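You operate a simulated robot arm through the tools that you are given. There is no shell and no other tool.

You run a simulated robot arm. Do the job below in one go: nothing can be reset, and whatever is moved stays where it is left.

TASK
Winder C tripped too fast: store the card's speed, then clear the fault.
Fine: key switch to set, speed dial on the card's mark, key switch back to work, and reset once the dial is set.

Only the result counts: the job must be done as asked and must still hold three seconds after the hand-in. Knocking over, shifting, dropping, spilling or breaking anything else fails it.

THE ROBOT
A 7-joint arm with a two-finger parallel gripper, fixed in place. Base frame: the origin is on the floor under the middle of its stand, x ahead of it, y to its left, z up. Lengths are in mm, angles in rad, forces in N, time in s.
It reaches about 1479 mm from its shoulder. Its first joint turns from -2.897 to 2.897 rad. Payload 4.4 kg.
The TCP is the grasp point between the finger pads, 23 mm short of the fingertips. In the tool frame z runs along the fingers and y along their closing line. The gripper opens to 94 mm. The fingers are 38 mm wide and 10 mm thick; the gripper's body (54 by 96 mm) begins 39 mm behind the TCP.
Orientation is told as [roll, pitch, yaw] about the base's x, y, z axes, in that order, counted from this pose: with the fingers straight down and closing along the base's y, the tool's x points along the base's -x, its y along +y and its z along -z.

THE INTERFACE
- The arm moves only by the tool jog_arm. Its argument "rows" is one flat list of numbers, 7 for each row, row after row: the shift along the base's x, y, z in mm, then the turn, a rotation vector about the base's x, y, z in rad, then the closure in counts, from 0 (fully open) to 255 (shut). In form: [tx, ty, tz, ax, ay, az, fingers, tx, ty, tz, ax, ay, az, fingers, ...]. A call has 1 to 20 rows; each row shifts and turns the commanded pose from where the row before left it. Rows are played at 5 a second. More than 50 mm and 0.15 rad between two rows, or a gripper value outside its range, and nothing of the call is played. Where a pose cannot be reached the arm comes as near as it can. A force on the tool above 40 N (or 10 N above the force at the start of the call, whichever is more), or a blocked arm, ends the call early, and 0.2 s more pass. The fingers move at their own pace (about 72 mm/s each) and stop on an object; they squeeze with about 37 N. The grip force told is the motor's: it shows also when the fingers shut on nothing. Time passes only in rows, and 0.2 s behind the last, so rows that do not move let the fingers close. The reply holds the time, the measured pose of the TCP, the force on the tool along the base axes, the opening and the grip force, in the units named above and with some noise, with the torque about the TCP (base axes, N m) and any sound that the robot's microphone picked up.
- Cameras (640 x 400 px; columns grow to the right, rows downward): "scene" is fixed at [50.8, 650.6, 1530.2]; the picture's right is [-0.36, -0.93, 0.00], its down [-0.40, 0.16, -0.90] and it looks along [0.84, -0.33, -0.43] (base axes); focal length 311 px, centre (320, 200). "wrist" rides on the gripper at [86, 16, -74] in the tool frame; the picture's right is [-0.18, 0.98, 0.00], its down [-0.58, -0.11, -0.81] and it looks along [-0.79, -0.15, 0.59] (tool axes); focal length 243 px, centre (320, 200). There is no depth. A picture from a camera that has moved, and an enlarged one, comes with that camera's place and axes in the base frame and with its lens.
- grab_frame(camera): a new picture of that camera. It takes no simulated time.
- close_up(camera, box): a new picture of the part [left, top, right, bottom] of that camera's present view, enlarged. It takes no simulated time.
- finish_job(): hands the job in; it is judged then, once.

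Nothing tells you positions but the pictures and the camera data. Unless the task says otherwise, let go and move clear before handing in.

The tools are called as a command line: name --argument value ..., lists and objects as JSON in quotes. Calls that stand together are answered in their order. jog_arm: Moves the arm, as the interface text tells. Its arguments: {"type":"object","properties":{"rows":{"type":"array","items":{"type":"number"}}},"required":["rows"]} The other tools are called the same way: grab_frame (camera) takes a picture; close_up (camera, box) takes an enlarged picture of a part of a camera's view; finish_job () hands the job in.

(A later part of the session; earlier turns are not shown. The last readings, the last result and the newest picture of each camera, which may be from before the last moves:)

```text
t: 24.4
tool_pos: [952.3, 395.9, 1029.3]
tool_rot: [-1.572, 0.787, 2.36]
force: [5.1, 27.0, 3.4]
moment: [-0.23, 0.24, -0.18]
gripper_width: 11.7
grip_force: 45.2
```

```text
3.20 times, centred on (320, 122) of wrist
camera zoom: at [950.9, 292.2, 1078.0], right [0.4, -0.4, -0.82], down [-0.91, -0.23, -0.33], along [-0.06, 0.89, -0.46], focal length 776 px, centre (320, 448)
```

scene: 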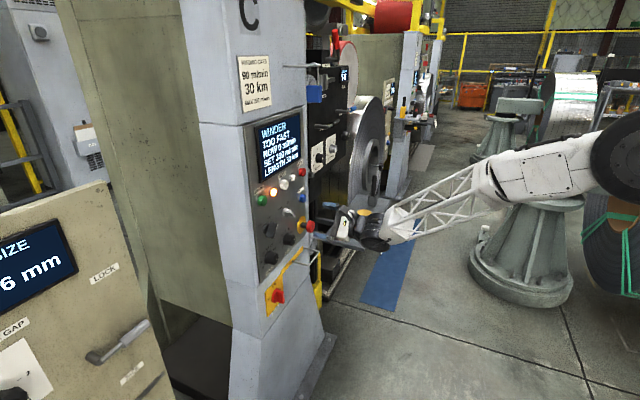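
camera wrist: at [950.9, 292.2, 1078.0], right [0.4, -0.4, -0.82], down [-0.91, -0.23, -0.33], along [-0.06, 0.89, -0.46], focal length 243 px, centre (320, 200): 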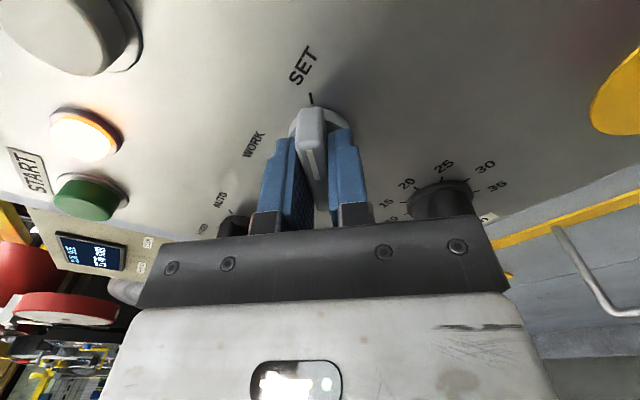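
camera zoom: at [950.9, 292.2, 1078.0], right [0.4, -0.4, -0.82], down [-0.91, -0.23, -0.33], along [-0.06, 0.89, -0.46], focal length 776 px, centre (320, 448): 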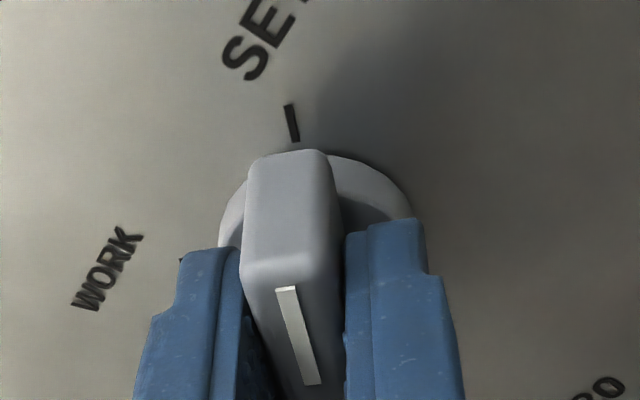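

The key bar now points exactly at the SET tick. I'll open partway, back straight out and check that it stays on SET.

jog_arm --rows '[0, 0, 0, 0, 0, 0, 92, 0, 0, 0, 0, 0, 0, 92, 0, 0, 0, 0, 0, 0, 92, -12, -12, 0, 0, 0, 0, 92, -14, -14, 0, 0, 0, 0, 92, -14, -14, 0, 0, 0, 0, 92, -14, -14, 0, 0, 0, 0, 92, 0, 0, 0, 0, 0, 0, 92]'

grab_frame --camera "wrist"

close_up --camera "scene" --box '[240, 110, 420, 262]'

```text
t: 26.2
tool_pos: [896.3, 338.7, 1026.0]
tool_rot: [-1.57, 0.787, 2.361]
force: [-0.2, -0.2, 0.0]
moment: [-0.02, -0.02, -0.01]
gripper_width: 59.9
grip_force: 0.1
```

```text
taken
camera wrist: at [894.9, 236.5, 1075.3], right [0.4, -0.4, -0.82], down [-0.91, -0.23, -0.33], along [-0.05, 0.89, -0.46], focal length 243 px, centre (320, 200)
```

wrist: 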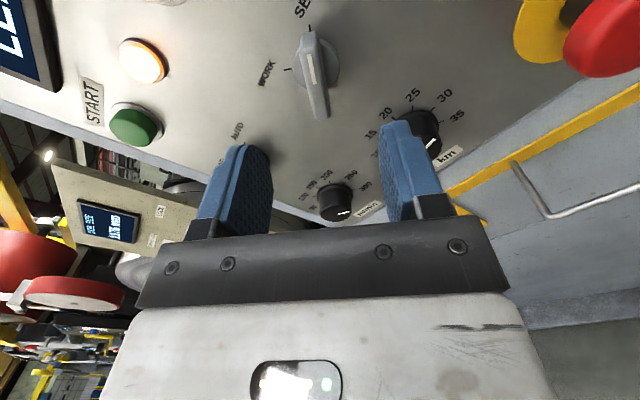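

```text
2.63 times, centred on (330, 186) of scene
camera zoom: at [50.8, 650.6, 1530.2], right [-0.36, -0.93, 0.0], down [-0.4, 0.16, -0.9], along [0.84, -0.33, -0.43], focal length 820 px, centre (294, 237)
```

zoom: 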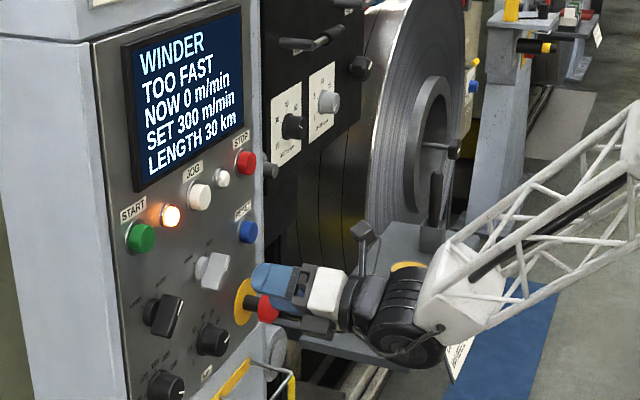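

The key stays on SET after I let go. Next I'll slide across at this standoff to face the speed dial at (891, 503.9, 921.1).

jog_arm --rows '[-10.6, 10.6, -13.1, 0, 0, 0, 92, -10.6, 10.6, -13.1, 0, 0, 0, 92, -10.6, 10.6, -13.1, 0, 0, 0, 92, -10.6, 10.6, -13.1, 0, 0, 0, 92, -10.6, 10.6, -13.1, 0, 0, 0, 92, -10.6, 10.6, -13.1, 0, 0, 0, 92, -10.6, 10.6, -13.1, 0, 0, 0, 92, -10.4, 10.4, -13, 0, 0, 0, 92, 0, 0, 0, 0, 0, 0, 92]'

grab_frame --camera "wrist"

grab_frame --camera "scene"

```text
t: 28.2
tool_pos: [814.4, 424.6, 920.6]
tool_rot: [-1.569, 0.786, 2.36]
force: [0.1, 0.8, 0.2]
moment: [0.02, 0.01, 0.01]
gripper_width: 60.2
grip_force: 0.1
```

```text
taken
camera wrist: at [812.4, 321.7, 970.1], right [0.4, -0.4, -0.82], down [-0.91, -0.23, -0.33], along [-0.05, 0.89, -0.46], focal length 243 px, centre (320, 200)
```

wrist: 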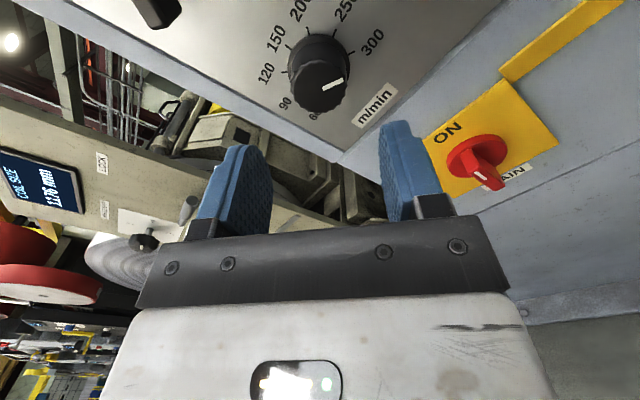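

```text
taken
```

scene: 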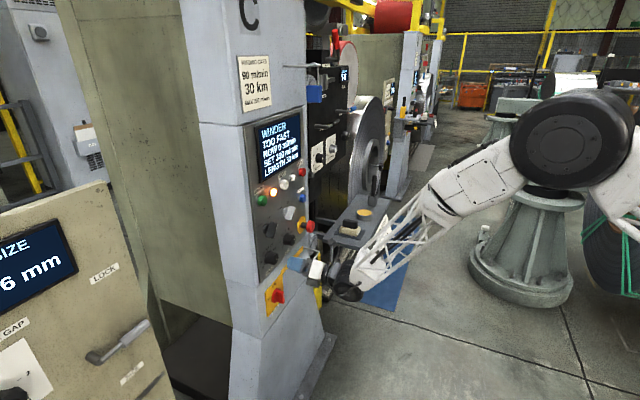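

close_up --camera "wrist" --box '[240, 0, 400, 125]'

close_up --camera "scene" --box '[230, 190, 350, 300]'

```text
3.20 times, centred on (320, 62) of wrist
camera zoom: at [812.4, 321.7, 970.1], right [0.4, -0.4, -0.82], down [-0.91, -0.23, -0.33], along [-0.05, 0.89, -0.46], focal length 776 px, centre (320, 640)
```

zoom: 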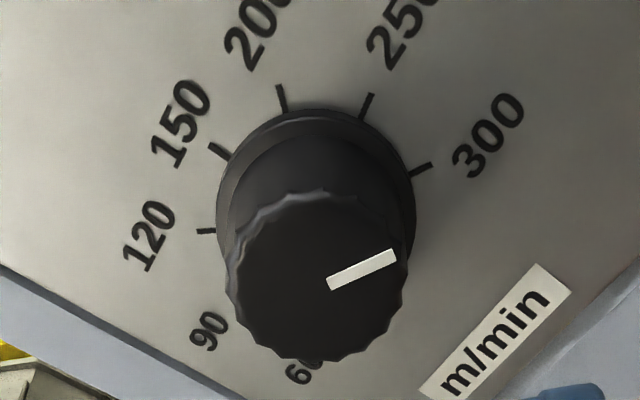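

```text
3.64 times, centred on (290, 245) of scene
camera zoom: at [50.8, 650.6, 1530.2], right [-0.36, -0.93, 0.0], down [-0.4, 0.16, -0.9], along [0.84, -0.33, -0.43], focal length 1132 px, centre (429, 36)
```

zoom: 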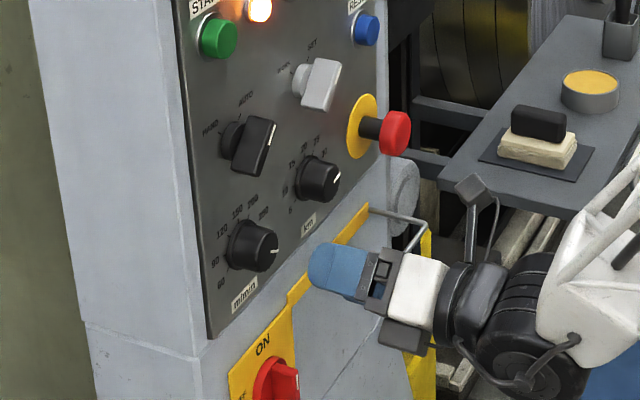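

From here the dial axis is within about 1 mm of the tool axis. I'll move in to just short of the knob and check the centring again.

jog_arm --rows '[8.5, 8.7, 0.3, 0, 0, 0, 92, 8.5, 8.7, 0.3, 0, 0, 0, 92, 8.5, 8.7, 0.2, 0, 0, 0, 92, 8.5, 8.7, 0.2, 0, 0, 0, 92, 0, 0, 0, 0, 0, 0, 92]'

grab_frame --camera "wrist"

close_up --camera "wrist" --box '[220, 20, 420, 145]'

close_up --camera "scene" --box '[230, 190, 350, 300]'

```text
t: 29.4
tool_pos: [847.2, 460.8, 923.1]
tool_rot: [-1.569, 0.787, 2.359]
force: [-0.1, -0.1, -0.6]
moment: [0.02, 0.02, 0.0]
gripper_width: 59.9
grip_force: 0.1
```

```text
taken
camera wrist: at [845.8, 357.0, 972.3], right [0.4, -0.4, -0.82], down [-0.91, -0.23, -0.33], along [-0.05, 0.89, -0.46], focal length 243 px, centre (320, 200)
```

wrist: 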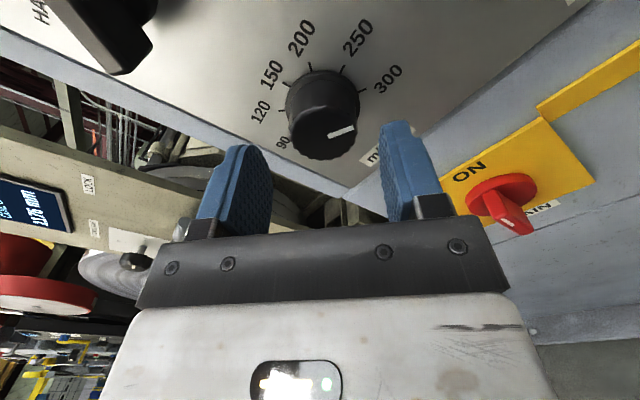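

```text
3.20 times, centred on (320, 82) of wrist
camera zoom: at [845.8, 357.0, 972.3], right [0.4, -0.4, -0.82], down [-0.91, -0.23, -0.33], along [-0.05, 0.89, -0.46], focal length 776 px, centre (320, 576)
```

zoom: 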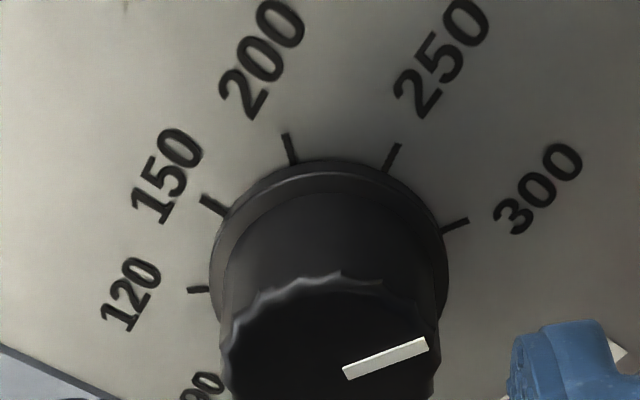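

```text
3.64 times, centred on (290, 245) of scene
camera zoom: at [50.8, 650.6, 1530.2], right [-0.36, -0.93, 0.0], down [-0.4, 0.16, -0.9], along [0.84, -0.33, -0.43], focal length 1132 px, centre (429, 36)
```

zoom: 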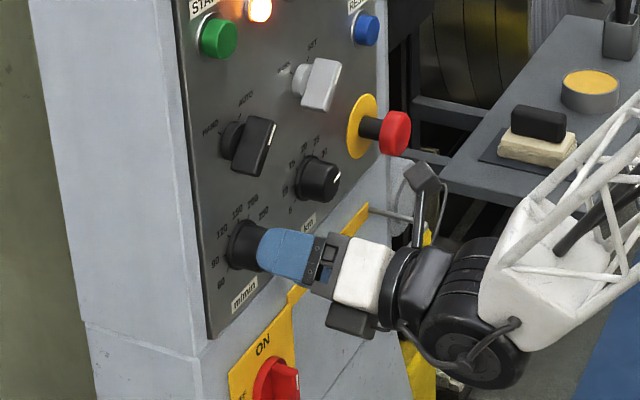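

The knob sits about 1.5 mm off along the closing line. I'll correct for that while going in, so the fingertips stop about 10 mm from the panel around the knob.

jog_arm --rows '[0.6, -0.6, -1.2, 0, 0, 0, 92, 5.1, 5.1, 0, 0, 0, 0, 92, 5.1, 5.1, 0, 0, 0, 0, 92, 5.1, 5.1, 0, 0, 0, 0, 92, 5.1, 5.1, 0, 0, 0, 0, 92, 0, 0, 0, 0, 0, 0, 92]'

grab_frame --camera "wrist"

close_up --camera "wrist" --box '[220, 60, 420, 185]'

close_up --camera "scene" --box '[230, 190, 350, 300]'

```text
t: 30.8
tool_pos: [868.5, 478.6, 922.2]
tool_rot: [-1.567, 0.787, 2.36]
force: [0.0, 0.6, -0.4]
moment: [-0.01, 0.04, 0.0]
gripper_width: 60.1
grip_force: 0.1
```

```text
taken
camera wrist: at [867.0, 375.8, 971.1], right [0.4, -0.4, -0.82], down [-0.91, -0.23, -0.33], along [-0.05, 0.89, -0.46], focal length 243 px, centre (320, 200)
```

wrist: 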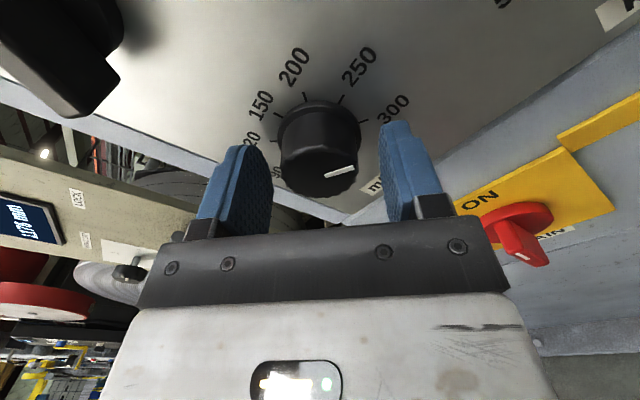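

```text
3.20 times, centred on (320, 122) of wrist
camera zoom: at [867.0, 375.8, 971.1], right [0.4, -0.4, -0.82], down [-0.91, -0.23, -0.33], along [-0.05, 0.89, -0.46], focal length 776 px, centre (320, 448)
```

zoom: 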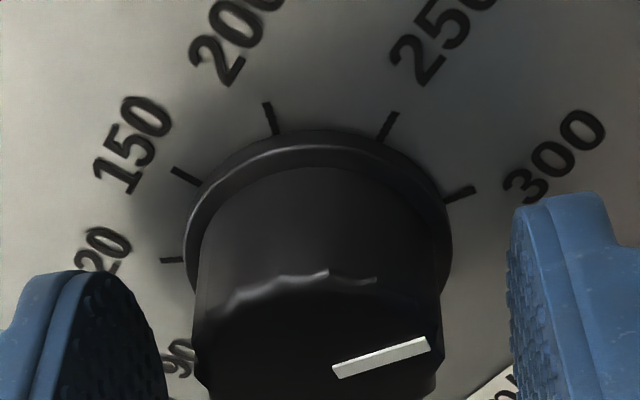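

```text
3.64 times, centred on (290, 245) of scene
camera zoom: at [50.8, 650.6, 1530.2], right [-0.36, -0.93, 0.0], down [-0.4, 0.16, -0.9], along [0.84, -0.33, -0.43], focal length 1132 px, centre (429, 36)
```

zoom: 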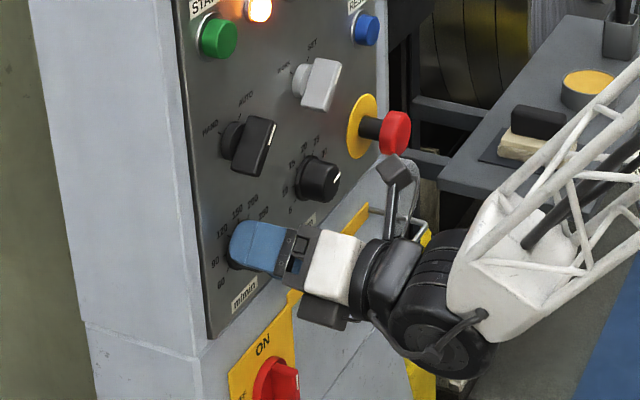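

The knob is centred between the pads. I'll close on it now.

jog_arm --rows '[0, 0, 0, 0, 0, 0, 255, 0, 0, 0, 0, 0, 0, 255, 0, 0, 0, 0, 0, 0, 255]'

close_up --camera "wrist" --box '[220, 60, 420, 185]'

```text
t: 31.6
tool_pos: [868.5, 479.1, 922.4]
tool_rot: [-1.57, 0.786, 2.361]
force: [-4.0, 3.9, 2.8]
moment: [0.04, -0.06, 0.16]
gripper_width: 38.6
grip_force: 45.2
```

```text
3.20 times, centred on (320, 122) of wrist
camera zoom: at [866.9, 376.0, 971.5], right [0.4, -0.4, -0.82], down [-0.91, -0.23, -0.33], along [-0.05, 0.89, -0.46], focal length 776 px, centre (320, 448)
```

zoom: 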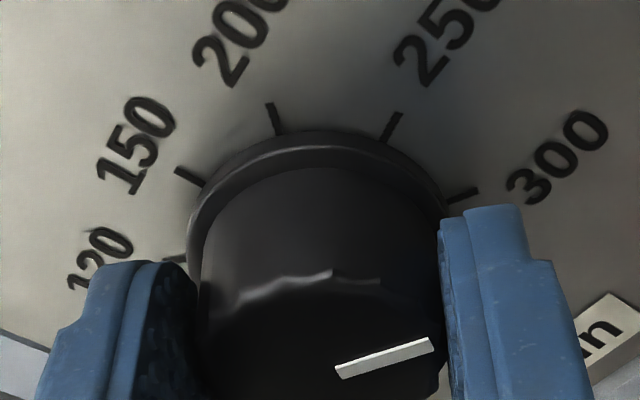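

The grip is good at 38.6 mm. I'll turn anticlockwise by one 40° mark first to see how the dial and the forces behave.

jog_arm --rows '[0, 0, 0, -0.0823, -0.0823, 0, 255, 0, 0, 0, -0.0823, -0.0823, 0, 255, 0, 0, 0, -0.0823, -0.0823, 0, 255, 0, 0, 0, -0.0823, -0.0823, 0, 255, 0, 0, 0, -0.0823, -0.0823, 0, 255, 0, 0, 0, -0.0823, -0.0823, 0, 255, 0, 0, 0, 0, 0, 0, 255]'

close_up --camera "wrist" --box '[220, 60, 420, 185]'

close_up --camera "scene" --box '[230, 110, 350, 220]'

```text
t: 33.2
tool_pos: [869.0, 479.3, 923.4]
tool_rot: [-1.531, 1.486, 2.396]
force: [-4.8, 16.7, -12.6]
moment: [0.27, -0.27, 0.32]
gripper_width: 38.8
grip_force: 45.1
```

```text
3.20 times, centred on (320, 122) of wrist
camera zoom: at [831.8, 411.2, 1007.0], right [0.68, -0.68, -0.27], down [-0.68, -0.46, -0.57], along [0.26, 0.57, -0.78], focal length 776 px, centre (320, 448)
```

zoom: 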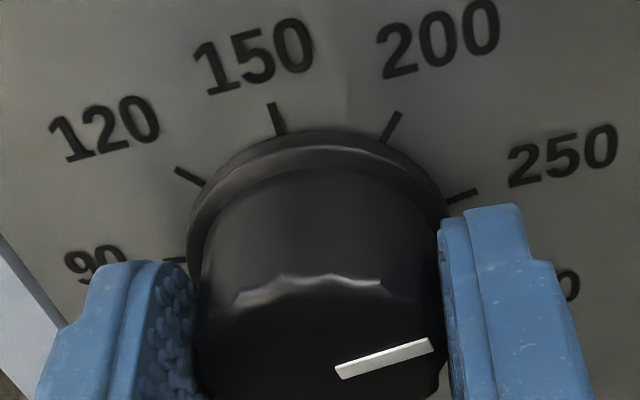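

```text
3.64 times, centred on (290, 165) of scene
camera zoom: at [50.8, 650.6, 1530.2], right [-0.36, -0.93, 0.0], down [-0.4, 0.16, -0.9], along [0.84, -0.33, -0.43], focal length 1132 px, centre (429, 327)
```

zoom: 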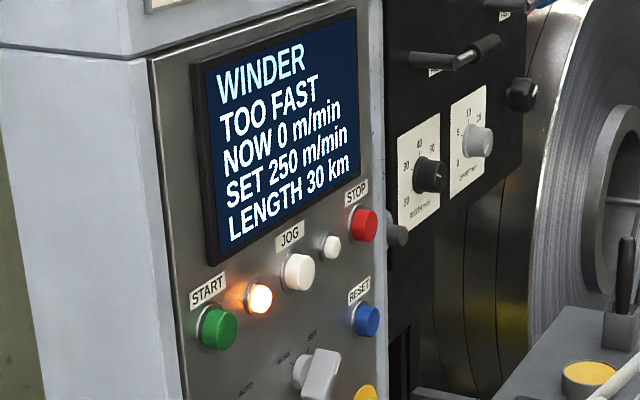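

The screen follows live: SET now reads 250 m/min, one mark down. I'll turn on by two more marks.

jog_arm --rows '[0, 0.3, -0.4, -0.0823, -0.0823, 0, 255, 0, 0, -0.2, -0.0823, -0.0823, 0, 255, 0, 0, 0, -0.0823, -0.0823, 0, 255, 0, 0, 0, -0.0823, -0.0823, 0, 255, 0, 0, 0, -0.0823, -0.0823, 0, 255, 0, 0, 0, -0.0823, -0.0823, 0, 255, 0, 0, 0, 0, 0, 0, 255]'

close_up --camera "scene" --box '[230, 110, 350, 220]'

```text
t: 34.0
tool_pos: [868.3, 479.9, 922.1]
tool_rot: [1.565, 1.358, -0.79]
force: [-12.4, -6.3, 5.5]
moment: [0.27, -0.29, 0.37]
gripper_width: 38.9
grip_force: 44.8
stopped in row 3: the force on the tool passed its limit at 42 N (the readings are from after the stop); the commanded pose is now the measured one
```

```text
3.64 times, centred on (290, 165) of scene
camera zoom: at [50.8, 650.6, 1530.2], right [-0.36, -0.93, 0.0], down [-0.4, 0.16, -0.9], along [0.84, -0.33, -0.43], focal length 1132 px, centre (429, 327)
```

zoom: 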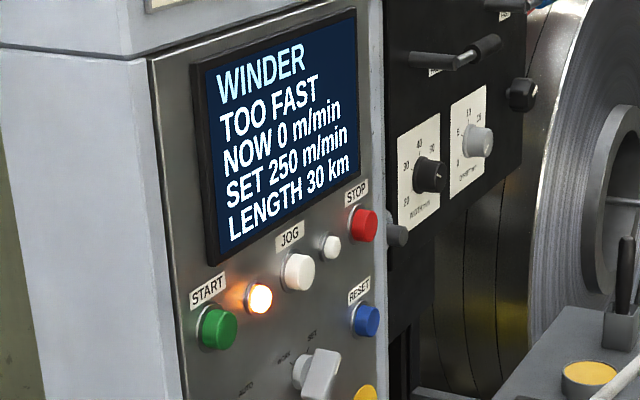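

The turn stopped on side load after about 17° more; the load is now relaxed and the dial is still held. I'll carry on in smaller steps and ease off between them.

jog_arm --rows '[-0.3, -0.2, 0.2, -0.0823, -0.0823, 0, 255, 0, 0, 0, -0.0823, -0.0823, 0, 255, 0, 0, 0, 0, 0, 0, 255]'

```text
t: 34.8
tool_pos: [868.1, 480.6, 923.6]
tool_rot: [1.566, 1.123, -0.789]
force: [-2.2, 3.6, -1.9]
moment: [0.01, -0.05, 0.15]
gripper_width: 38.8
grip_force: 45.0
```

jog_arm --rows '[0, 0, 0, -0.0823, -0.0823, 0, 255, 0, 0, 0, -0.0823, -0.0823, 0, 255, 0, 0, 0, -0.0823, -0.0823, 0, 255, 0, 0, 0, 0, 0, 0, 255]'

close_up --camera "scene" --box '[230, 110, 350, 220]'

close_up --camera "wrist" --box '[220, 60, 420, 185]'

```text
t: 35.8
tool_pos: [868.0, 480.2, 922.6]
tool_rot: [1.566, 0.774, -0.788]
force: [-33.2, 3.3, 6.3]
moment: [0.14, -0.1, 0.72]
gripper_width: 38.7
grip_force: 44.7
```

```text
3.64 times, centred on (290, 165) of scene
camera zoom: at [50.8, 650.6, 1530.2], right [-0.36, -0.93, 0.0], down [-0.4, 0.16, -0.9], along [0.84, -0.33, -0.43], focal length 1132 px, centre (429, 327)
```

zoom: 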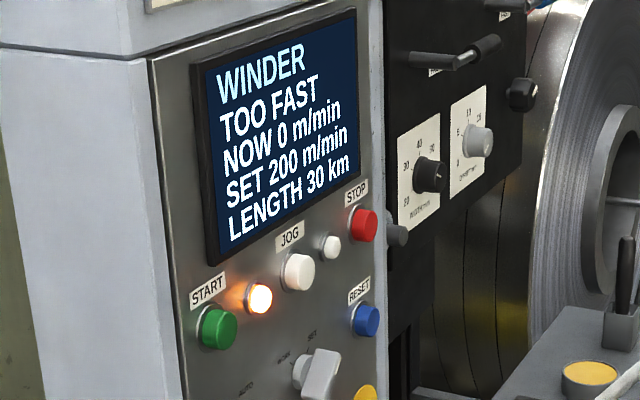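

```text
3.20 times, centred on (320, 122) of wrist
camera zoom: at [778.9, 463.9, 993.8], right [0.58, -0.58, 0.57], down [-0.33, -0.81, -0.48], along [0.74, 0.09, -0.66], focal length 776 px, centre (320, 448)
```

zoom: 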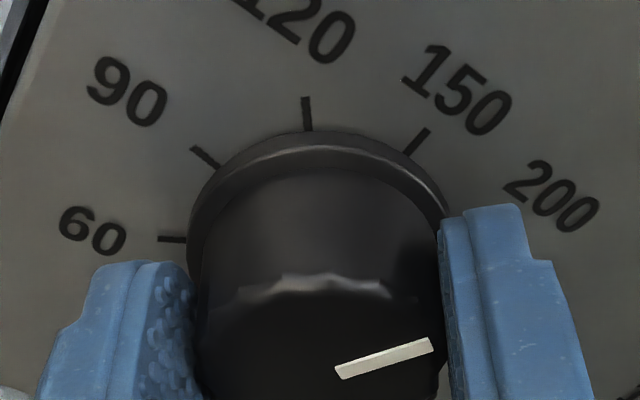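

SET reads 200 and the dial hasn't slipped in the grip. I'll ease the load in -x and keep turning in small steps.

jog_arm --rows '[-0.9, 0.1, 0.2, 0, 0, 0, 255, 0, 0, 0, -0.0823, -0.0823, 0, 255, 0, 0, 0, -0.0823, -0.0823, 0, 255, 0, 0, 0, 0, 0, 0, 255]'

```text
t: 36.8
tool_pos: [867.7, 479.6, 922.2]
tool_rot: [1.568, 0.539, -0.785]
force: [12.5, 26.9, -11.8]
moment: [-0.08, 0.16, 0.2]
gripper_width: 38.7
grip_force: 45.5
```

jog_arm --rows '[0.2, 0.7, -0.4, 0, 0, 0, 255, 0, 0, 0, -0.0823, -0.0823, 0, 255, 0, 0, 0, -0.0823, -0.0823, 0, 255, 0, 0, 0, 0, 0, 0, 255]'

```text
t: 37.8
tool_pos: [867.8, 478.7, 922.2]
tool_rot: [1.569, 0.309, -0.789]
force: [14.3, -4.4, -10.0]
moment: [-0.31, 0.25, -0.53]
gripper_width: 38.7
grip_force: 45.3
```

jog_arm --rows '[0.4, -0.1, -0.3, -0.0823, -0.0823, 0, 255, 0, 0, 0, -0.0823, -0.0823, 0, 255, 0, 0, 0, -0.0823, -0.0823, 0, 255, 0, 0, 0, 0, 0, 0, 255]'

close_up --camera "scene" --box '[230, 110, 350, 220]'

grab_frame --camera "scene"

```text
t: 38.8
tool_pos: [868.2, 480.3, 921.5]
tool_rot: [1.571, -0.041, -0.789]
force: [-12.1, -26.5, -0.9]
moment: [0.05, -0.02, -0.11]
gripper_width: 39.0
grip_force: 45.2
```

```text
3.64 times, centred on (290, 165) of scene
camera zoom: at [50.8, 650.6, 1530.2], right [-0.36, -0.93, 0.0], down [-0.4, 0.16, -0.9], along [0.84, -0.33, -0.43], focal length 1132 px, centre (429, 327)
```

zoom: 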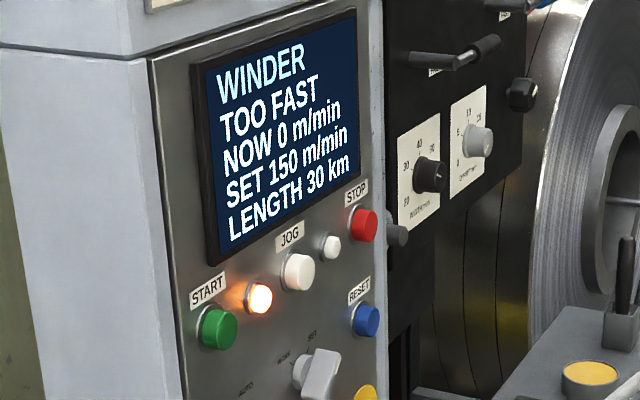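

```text
taken
```

scene: 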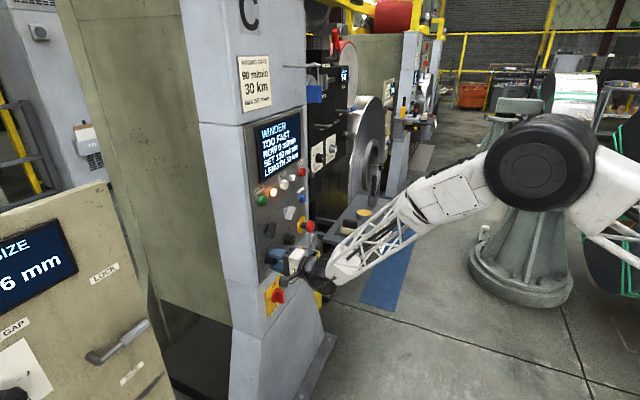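

SET reads 150 with about 63° to go. I'll keep going in small steps.

jog_arm --rows '[-0.3, -0.5, 0, 0, 0, 0, 255, 0, 0, 0, -0.0823, -0.0823, 0, 255, 0, 0, 0, -0.0823, -0.0823, 0, 255, 0, 0, 0, 0, 0, 0, 255]'

```text
t: 39.8
tool_pos: [867.4, 479.8, 922.5]
tool_rot: [1.569, -0.276, -0.788]
force: [29.3, 10.5, -23.9]
moment: [-0.29, 0.31, -0.27]
gripper_width: 39.1
grip_force: 45.0
```

jog_arm --rows '[0.4, 0, -0.7, 0, 0, 0, 255, 0, 0, 0, 0, 0, 0, 255]'

```text
t: 40.4
tool_pos: [867.3, 479.7, 921.7]
tool_rot: [1.57, -0.275, -0.789]
force: [5.2, -7.8, -10.8]
moment: [-0.2, 0.26, -0.02]
gripper_width: 38.6
grip_force: 44.9
```

jog_arm --rows '[0.1, -0.1, -0.3, -0.0823, -0.0823, 0, 255, 0, 0, 0, -0.0823, -0.0823, 0, 255, 0, 0, 0, 0, 0, 0, 255]'

```text
t: 41.2
tool_pos: [867.8, 478.8, 921.7]
tool_rot: [1.571, -0.508, -0.789]
force: [-30.3, -21.8, 2.0]
moment: [0.08, -0.08, 0.13]
gripper_width: 39.0
grip_force: 45.1
```

jog_arm --rows '[-0.3, -0.3, 0, 0, 0, 0, 255, 0, 0, 0, 0, 0, 0, 255]'

close_up --camera "scene" --box '[230, 110, 350, 220]'

close_up --camera "wrist" --box '[220, 60, 420, 185]'

```text
t: 41.8
tool_pos: [867.2, 480.5, 921.4]
tool_rot: [1.572, -0.506, -0.789]
force: [-25.0, -14.0, -5.0]
moment: [0.04, 0.01, 0.04]
gripper_width: 38.4
grip_force: 45.1
```

```text
3.64 times, centred on (290, 165) of scene
camera zoom: at [50.8, 650.6, 1530.2], right [-0.36, -0.93, 0.0], down [-0.4, 0.16, -0.9], along [0.84, -0.33, -0.43], focal length 1132 px, centre (429, 327)
```

zoom: 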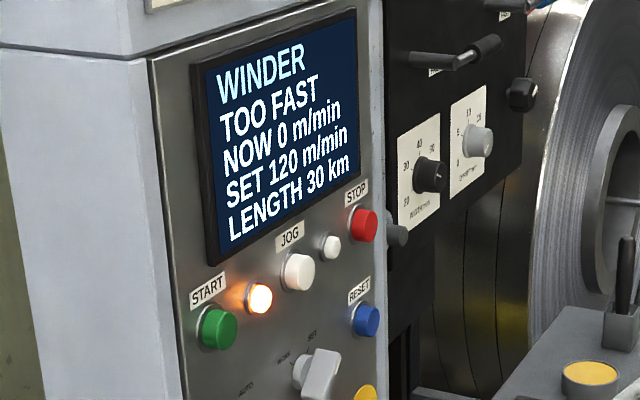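

```text
3.20 times, centred on (320, 122) of wrist
camera zoom: at [755.0, 487.1, 892.8], right [-0.22, 0.22, 0.95], down [-0.17, -0.97, 0.19], along [0.96, -0.12, 0.25], focal length 776 px, centre (320, 448)
```

zoom: 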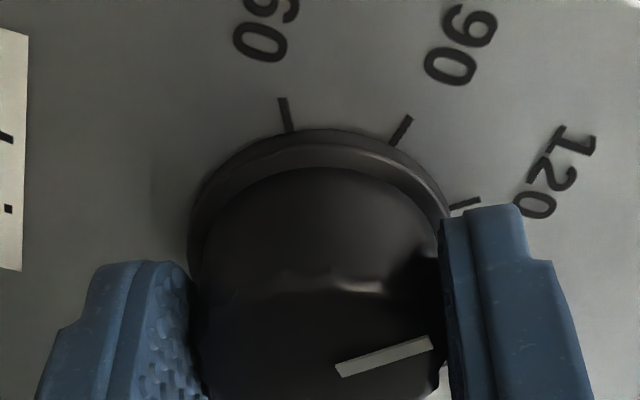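

SET reads 120 with 36° left. I'll ease outward and turn on.

jog_arm --rows '[-0.4, -0.3, -0.1, 0, 0, 0, 255, 0, 0, 0, -0.0823, -0.0823, 0, 255, 0, 0, 0, -0.0823, -0.0823, 0, 255, 0, 0, 0, 0, 0, 0, 255]'

```text
t: 42.8
tool_pos: [867.1, 479.8, 921.6]
tool_rot: [1.572, -0.742, -0.787]
force: [8.2, 6.2, -8.8]
moment: [0.16, -0.14, -0.45]
gripper_width: 38.8
grip_force: 45.4
```

jog_arm --rows '[0.2, 0.1, -0.2, -0.0694, -0.0694, 0, 255, 0, 0, 0, -0.0694, -0.0694, 0, 255, 0, 0, 0, 0, 0, 0, 255]'

```text
t: 43.6
tool_pos: [868.4, 480.3, 922.2]
tool_rot: [1.574, -0.938, -0.788]
force: [17.9, 20.4, -9.4]
moment: [-0.16, 0.15, 0.12]
gripper_width: 38.6
grip_force: 45.4
```

jog_arm --rows '[0.3, 0.3, -0.2, -0.0694, -0.0694, 0, 255, 0, 0, 0, -0.0694, -0.0694, 0, 255, 0, 0, 0, 0, 0, 0, 255]'

close_up --camera "scene" --box '[230, 110, 350, 220]'

close_up --camera "wrist" --box '[220, 60, 420, 185]'

grab_frame --camera "wrist"

```text
t: 44.4
tool_pos: [867.1, 479.3, 921.6]
tool_rot: [1.576, -1.134, -0.791]
force: [-15.2, -11.8, 6.1]
moment: [0.2, -0.2, -0.02]
gripper_width: 38.7
grip_force: 44.9
```

```text
3.64 times, centred on (290, 165) of scene
camera zoom: at [50.8, 650.6, 1530.2], right [-0.36, -0.93, 0.0], down [-0.4, 0.16, -0.9], along [0.84, -0.33, -0.43], focal length 1132 px, centre (429, 327)
```

zoom: 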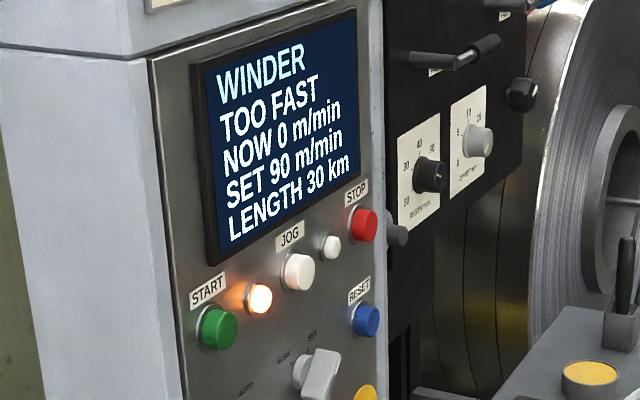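

```text
3.20 times, centred on (320, 122) of wrist
camera zoom: at [777.8, 463.7, 848.7], right [-0.57, 0.57, 0.58], down [-0.33, -0.81, 0.48], along [0.75, 0.08, 0.66], focal length 776 px, centre (320, 448)
```

zoom: 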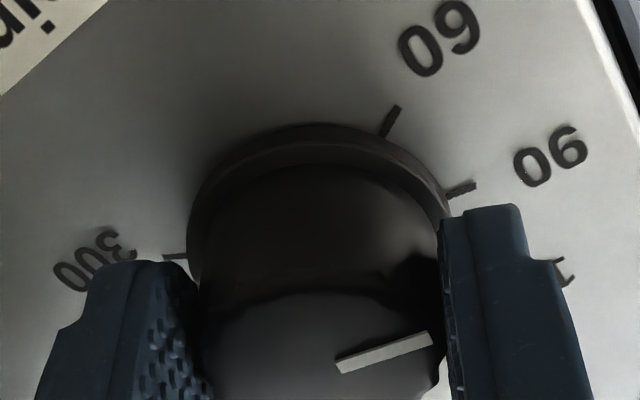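

```text
taken
camera wrist: at [777.8, 463.7, 848.7], right [-0.57, 0.57, 0.58], down [-0.33, -0.81, 0.48], along [0.75, 0.08, 0.66], focal length 243 px, centre (320, 200)
```

wrist: 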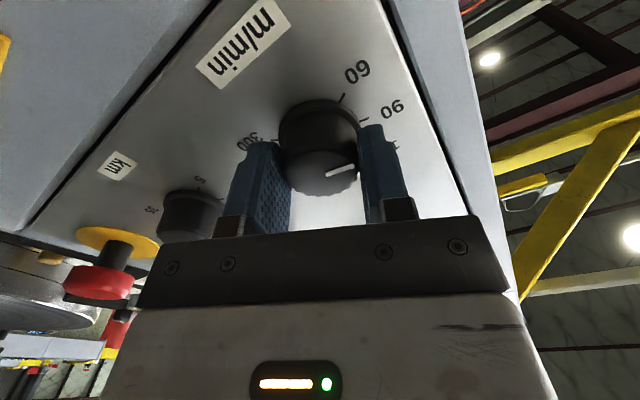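

SET reads 90 m/min and the pointer meets the 90 tick the same way it met 300 when I gripped it. I'll release, back straight out and check.

jog_arm --rows '[0, 0, 0, 0, 0, 0, 110, 0, 0, 0, 0, 0, 0, 92, 0, 0, 0, 0, 0, 0, 92, -8, -8, 0, 0, 0, 0, 92, -14, -14, 0, 0, 0, 0, 92, -14, -14, 0, 0, 0, 0, 92, -14, -14, 0, 0, 0, 0, 92, 0, 0, 0, 0, 0, 0, 92]'

grab_frame --camera "wrist"

close_up --camera "wrist" --box '[220, 0, 420, 125]'

close_up --camera "scene" --box '[230, 110, 350, 220]'

close_up --camera "scene" --box '[230, 190, 350, 300]'

```text
t: 46.2
tool_pos: [819.2, 429.9, 919.0]
tool_rot: [1.574, -1.132, -0.789]
force: [-0.2, 0.0, 0.5]
moment: [-0.01, -0.01, 0.02]
gripper_width: 60.1
grip_force: 0.0
```

```text
taken
camera wrist: at [727.9, 414.2, 847.3], right [-0.57, 0.57, 0.58], down [-0.33, -0.81, 0.48], along [0.75, 0.08, 0.66], focal length 243 px, centre (320, 200)
```

wrist: 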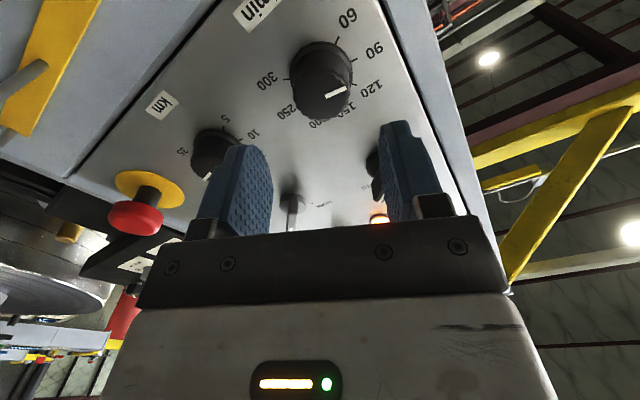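

```text
3.20 times, centred on (320, 62) of wrist
camera zoom: at [727.9, 414.2, 847.3], right [-0.57, 0.57, 0.58], down [-0.33, -0.81, 0.48], along [0.75, 0.08, 0.66], focal length 776 px, centre (320, 640)
```

zoom: 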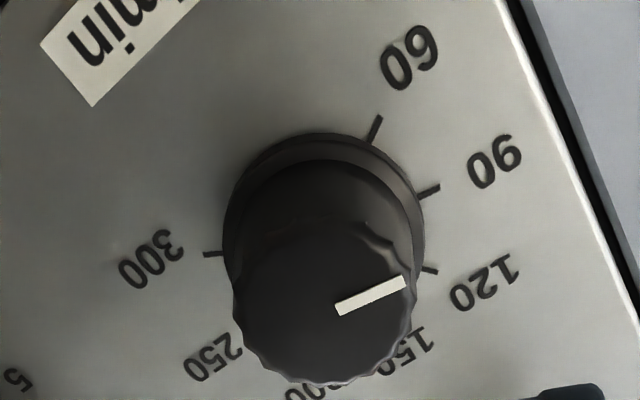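

```text
3.64 times, centred on (290, 165) of scene
camera zoom: at [50.8, 650.6, 1530.2], right [-0.36, -0.93, 0.0], down [-0.4, 0.16, -0.9], along [0.84, -0.33, -0.43], focal length 1132 px, centre (429, 327)
```

zoom: 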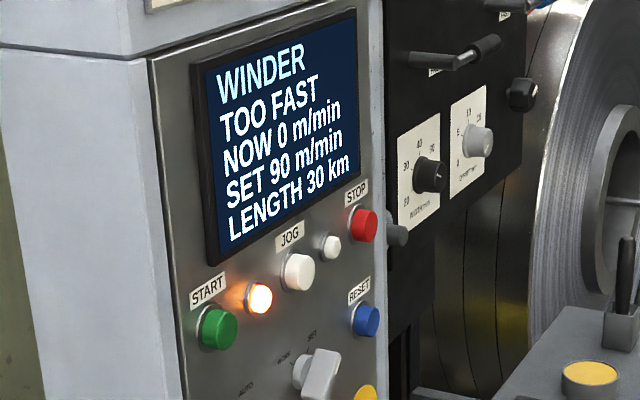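

```text
3.64 times, centred on (290, 245) of scene
camera zoom: at [50.8, 650.6, 1530.2], right [-0.36, -0.93, 0.0], down [-0.4, 0.16, -0.9], along [0.84, -0.33, -0.43], focal length 1132 px, centre (429, 36)
```

zoom: 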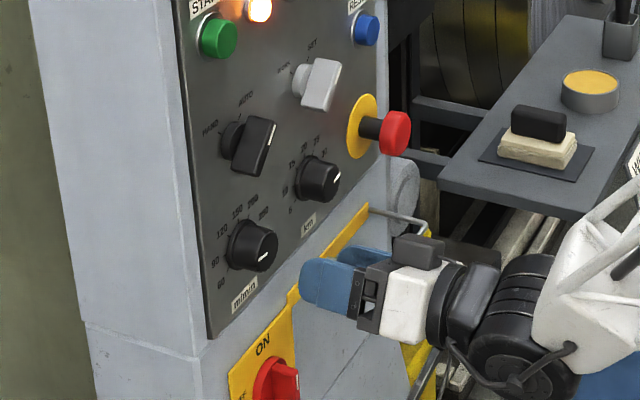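

The dial holds at 90 and the screen shows SET 90 m/min. I'll go back to the key at a safe standoff, rolling round to the orientation that fits the key at SET.

jog_arm --rows '[3.5, -4.9, 5.5, 0.099, 0.099, 0, 92, 3.5, -4.9, 5.5, 0.099, 0.099, 0, 92, 3.5, -4.9, 5.5, 0.099, 0.099, 0, 92, 3.5, -4.9, 5.5, 0.099, 0.099, 0, 92, 3.5, -4.9, 5.5, 0.099, 0.099, 0, 92, 3.5, -4.9, 5.5, 0.099, 0.099, 0, 92, 3.5, -4.9, 5.5, 0.099, 0.099, 0, 92, 3.5, -4.9, 5.5, 0.099, 0.099, 0, 92, 3.5, -4.9, 5.5, 0.099, 0.099, 0, 92, 3.5, -4.9, 5.5, 0.099, 0.099, 0, 92, 3.5, -4.9, 5.5, 0.099, 0.099, 0, 92, 3.5, -4.9, 5.5, 0.099, 0.099, 0, 92, 3.5, -4.9, 5.5, 0.099, 0.099, 0, 92, 3.5, -4.9, 5.5, 0.099, 0.099, 0, 92, 3.5, -4.9, 5.5, 0.099, 0.099, 0, 92, 3.5, -4.9, 5.5, 0.099, 0.099, 0, 92, 3.5, -4.9, 5.5, 0.099, 0.099, 0, 92, 3.5, -4.9, 5.5, 0.099, 0.099, 0, 92, 3.5, -4.9, 5.5, 0.099, 0.099, 0, 92, 3.5, -4.9, 5.5, 0.099, 0.099, 0, 92]'

```text
t: 50.4
tool_pos: [888.8, 332.7, 1030.8]
tool_rot: [-1.55, 1.474, 2.378]
force: [-0.7, 0.7, -0.2]
moment: [0.0, 0.02, -0.03]
gripper_width: 60.0
grip_force: 0.1
```

jog_arm --rows '[0, 0, 0, 0.0976, 0.0976, 0, 92, 0, 0, 0, 0.0976, 0.0976, 0, 92, 0, 0, 0, 0.0976, 0.0976, 0, 92, 0, 0, 0, 0.0976, 0.0976, 0, 92, 0, 0, 0, 0.0976, 0.0976, 0, 92, 0, 0, 0, 0, 0, 0, 92]'

grab_frame --camera "wrist"

close_up --camera "wrist" --box '[220, 0, 420, 125]'

```text
t: 51.8
tool_pos: [888.7, 331.8, 1031.6]
tool_rot: [-1.569, 0.784, 2.361]
force: [0.0, 0.5, 0.5]
moment: [-0.03, 0.02, 0.01]
gripper_width: 60.3
grip_force: 0.0
```

```text
taken
camera wrist: at [886.7, 228.9, 1079.9], right [0.4, -0.4, -0.83], down [-0.92, -0.23, -0.33], along [-0.05, 0.89, -0.46], focal length 243 px, centre (320, 200)
```

wrist: 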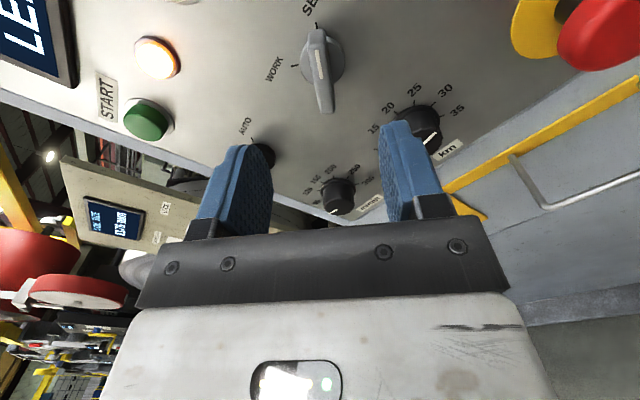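

```text
3.20 times, centred on (320, 62) of wrist
camera zoom: at [886.7, 228.9, 1079.9], right [0.4, -0.4, -0.83], down [-0.92, -0.23, -0.33], along [-0.05, 0.89, -0.46], focal length 776 px, centre (320, 640)
```

zoom: 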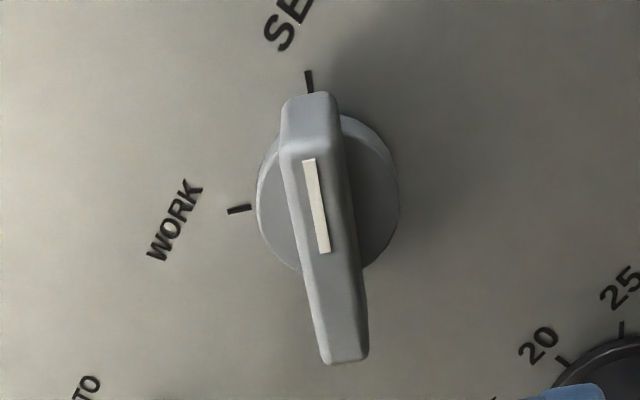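

The key is still on SET. I'll correct about 1.8 mm along the closing line and move in towards it.

jog_arm --rows '[0.9, -0.9, -1.2, 0, 0, 0, 92, 10.9, 10.9, 0, 0, 0, 0, 92, 10.9, 10.9, 0, 0, 0, 0, 92, 10.9, 10.9, 0, 0, 0, 0, 92, 10.9, 10.9, 0, 0, 0, 0, 92, 0, 0, 0, 0, 0, 0, 92]'

close_up --camera "wrist" --box '[220, 30, 420, 155]'

```text
t: 53.2
tool_pos: [934.0, 375.1, 1028.8]
tool_rot: [-1.567, 0.784, 2.359]
force: [0.0, -0.4, -0.4]
moment: [0.02, 0.01, -0.04]
gripper_width: 60.1
grip_force: 0.0
```

```text
3.20 times, centred on (320, 92) of wrist
camera zoom: at [931.8, 271.7, 1077.3], right [0.4, -0.4, -0.83], down [-0.92, -0.23, -0.33], along [-0.05, 0.89, -0.46], focal length 776 px, centre (320, 544)
```

zoom: 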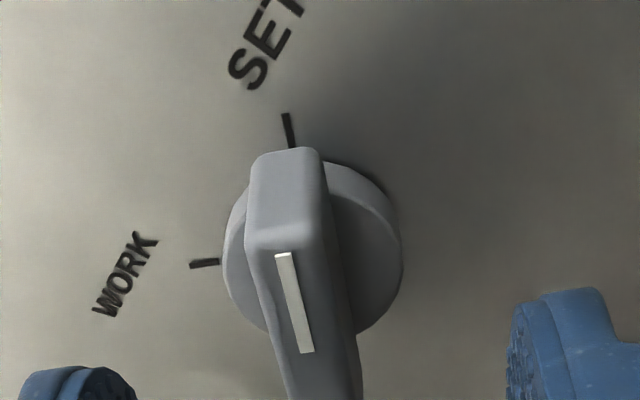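

jog_arm --rows '[-0.3, 0.3, 1.1, 0, 0, 0, 92, 4.8, 4.8, 0, 0, 0, 0, 92, 4.8, 4.8, 0, 0, 0, 0, 92, 4.8, 4.8, 0, 0, 0, 0, 92, 4.7, 4.7, 0, 0, 0, 0, 92, 0, 0, 0, 0, 0, 0, 92]'

close_up --camera "wrist" --box '[220, 60, 420, 185]'

```text
t: 54.6
tool_pos: [951.9, 394.6, 1030.2]
tool_rot: [-1.568, 0.787, 2.36]
force: [-1.5, 0.0, 0.3]
moment: [-0.01, -0.01, -0.03]
gripper_width: 60.1
grip_force: 0.2
```

```text
3.20 times, centred on (320, 122) of wrist
camera zoom: at [950.6, 291.1, 1079.5], right [0.4, -0.4, -0.83], down [-0.92, -0.23, -0.33], along [-0.05, 0.89, -0.46], focal length 776 px, centre (320, 448)
```

zoom: 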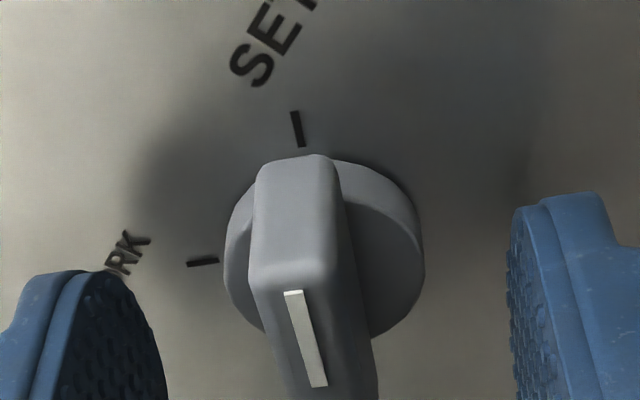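

The bar is centred to within 1 mm. I'll close on it.

jog_arm --rows '[0, 0, -0.6, 0, 0, 0, 92, 0, 0, 0, 0, 0, 0, 255, 0, 0, 0, 0, 0, 0, 255, 0, 0, 0, 0, 0, 0, 255, 0, 0, 0, 0, 0, 0, 255]'

close_up --camera "wrist" --box '[220, 60, 420, 185]'

```text
t: 55.8
tool_pos: [952.0, 393.8, 1028.9]
tool_rot: [-1.569, 0.784, 2.36]
force: [7.6, -1.9, -2.1]
moment: [0.06, -0.08, -0.25]
gripper_width: 11.9
grip_force: 44.9
```

```text
3.20 times, centred on (320, 122) of wrist
camera zoom: at [950.5, 290.4, 1079.0], right [0.4, -0.4, -0.83], down [-0.92, -0.23, -0.33], along [-0.05, 0.89, -0.46], focal length 776 px, centre (320, 448)
```

zoom: 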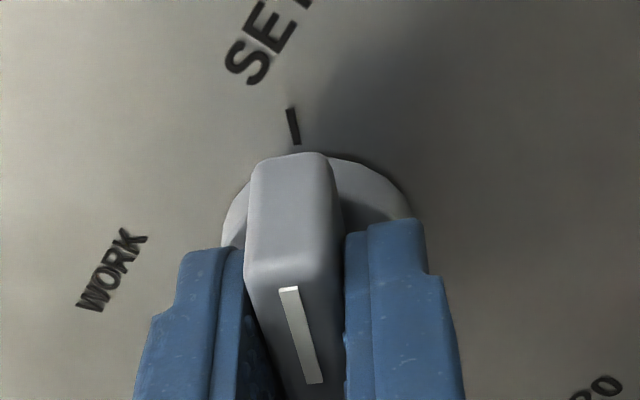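

The key is gripped again at SET. I'll turn it anticlockwise back to WORK in small steps, easing the load as I go.

jog_arm --rows '[0, 0, 0, -0.0793, -0.0793, 0, 255, 0, 0, 0, -0.0793, -0.0793, 0, 255, 0, 0, 0, -0.0793, -0.0793, 0, 255, 0, 0, 0, 0, 0, 0, 255]'

```text
t: 56.8
tool_pos: [952.3, 392.5, 1030.2]
tool_rot: [-1.568, 1.122, 2.36]
force: [34.4, 11.4, -0.1]
moment: [-0.11, 0.08, -0.46]
gripper_width: 12.1
grip_force: 45.3
```

jog_arm --rows '[0.6, 0.1, 0, 0, 0, 0, 255, 0, 0, 0, -0.0793, -0.0793, 0, 255, 0, 0, 0, -0.0793, -0.0793, 0, 255, 0, 0, 0, 0, 0, 0, 255]'

```text
t: 57.8
tool_pos: [951.7, 392.8, 1030.5]
tool_rot: [-1.57, 1.346, 2.358]
force: [-7.0, -10.3, 19.1]
moment: [0.65, -0.67, -0.35]
gripper_width: 12.0
grip_force: 45.2
```

jog_arm --rows '[-0.1, -0.1, 0.5, -0.0793, -0.0793, 0, 255, 0, 0, 0, -0.0793, -0.0793, 0, 255, 0, 0, 0, -0.0793, -0.0793, 0, 255, 0, 0, 0, 0, 0, 0, 255]'

```text
t: 58.8
tool_pos: [951.1, 393.7, 1029.2]
tool_rot: [1.553, 1.461, -0.801]
force: [0.6, -8.1, 10.7]
moment: [1.02, -1.1, 0.04]
gripper_width: 11.9
grip_force: 44.9
```

jog_arm --rows '[0, -0.1, 0.3, -0.0793, -0.0793, 0, 255, 0, 0, 0, -0.0793, -0.0793, 0, 255, 0, 0, 0, -0.0793, -0.0793, 0, 255, 0, 0, 0, 0, 0, 0, 255]'

```text
t: 59.8
tool_pos: [951.4, 393.8, 1029.9]
tool_rot: [1.563, 1.125, -0.793]
force: [22.7, 0.1, -2.7]
moment: [-0.02, 0.0, -0.23]
gripper_width: 12.0
grip_force: 45.3
```

jog_arm --rows '[0.5, 0, 0, 0, 0, 0, 255, 0, 0, 0, -0.0801, -0.0801, 0, 255, 0, 0, 0, -0.0801, -0.0801, 0, 255, 0, 0, 0, -0.0801, -0.0801, 0, 255, 0, 0, 0, 0, 0, 0, 255]'

close_up --camera "wrist" --box '[220, 60, 420, 185]'

close_up --camera "scene" --box '[230, 110, 350, 220]'

```text
t: 61.0
tool_pos: [951.5, 393.7, 1030.0]
tool_rot: [1.565, 0.783, -0.79]
force: [-26.9, -20.1, -9.7]
moment: [0.23, -0.1, -0.31]
gripper_width: 12.0
grip_force: 45.3
```

```text
3.20 times, centred on (320, 122) of wrist
camera zoom: at [863.5, 377.3, 1101.9], right [0.58, -0.58, 0.57], down [-0.33, -0.81, -0.48], along [0.74, 0.09, -0.67], focal length 776 px, centre (320, 448)
```

zoom: 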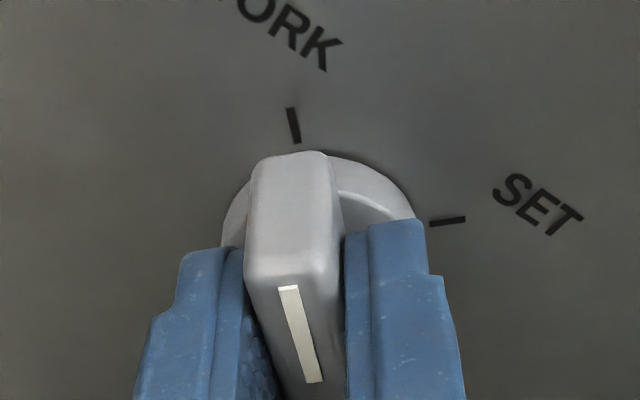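

```text
3.64 times, centred on (290, 165) of scene
camera zoom: at [50.8, 650.6, 1530.2], right [-0.36, -0.93, 0.0], down [-0.4, 0.16, -0.9], along [0.84, -0.33, -0.43], focal length 1132 px, centre (429, 327)
```

zoom: 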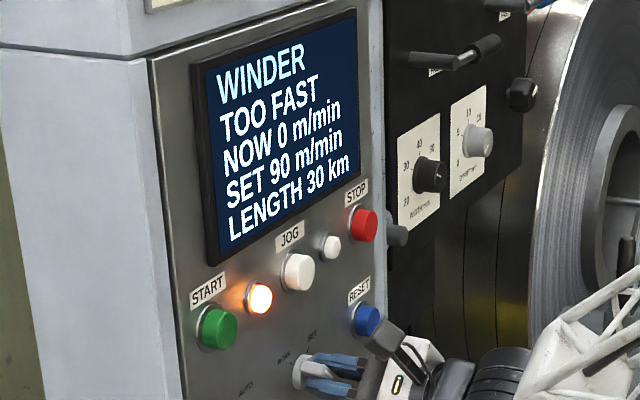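

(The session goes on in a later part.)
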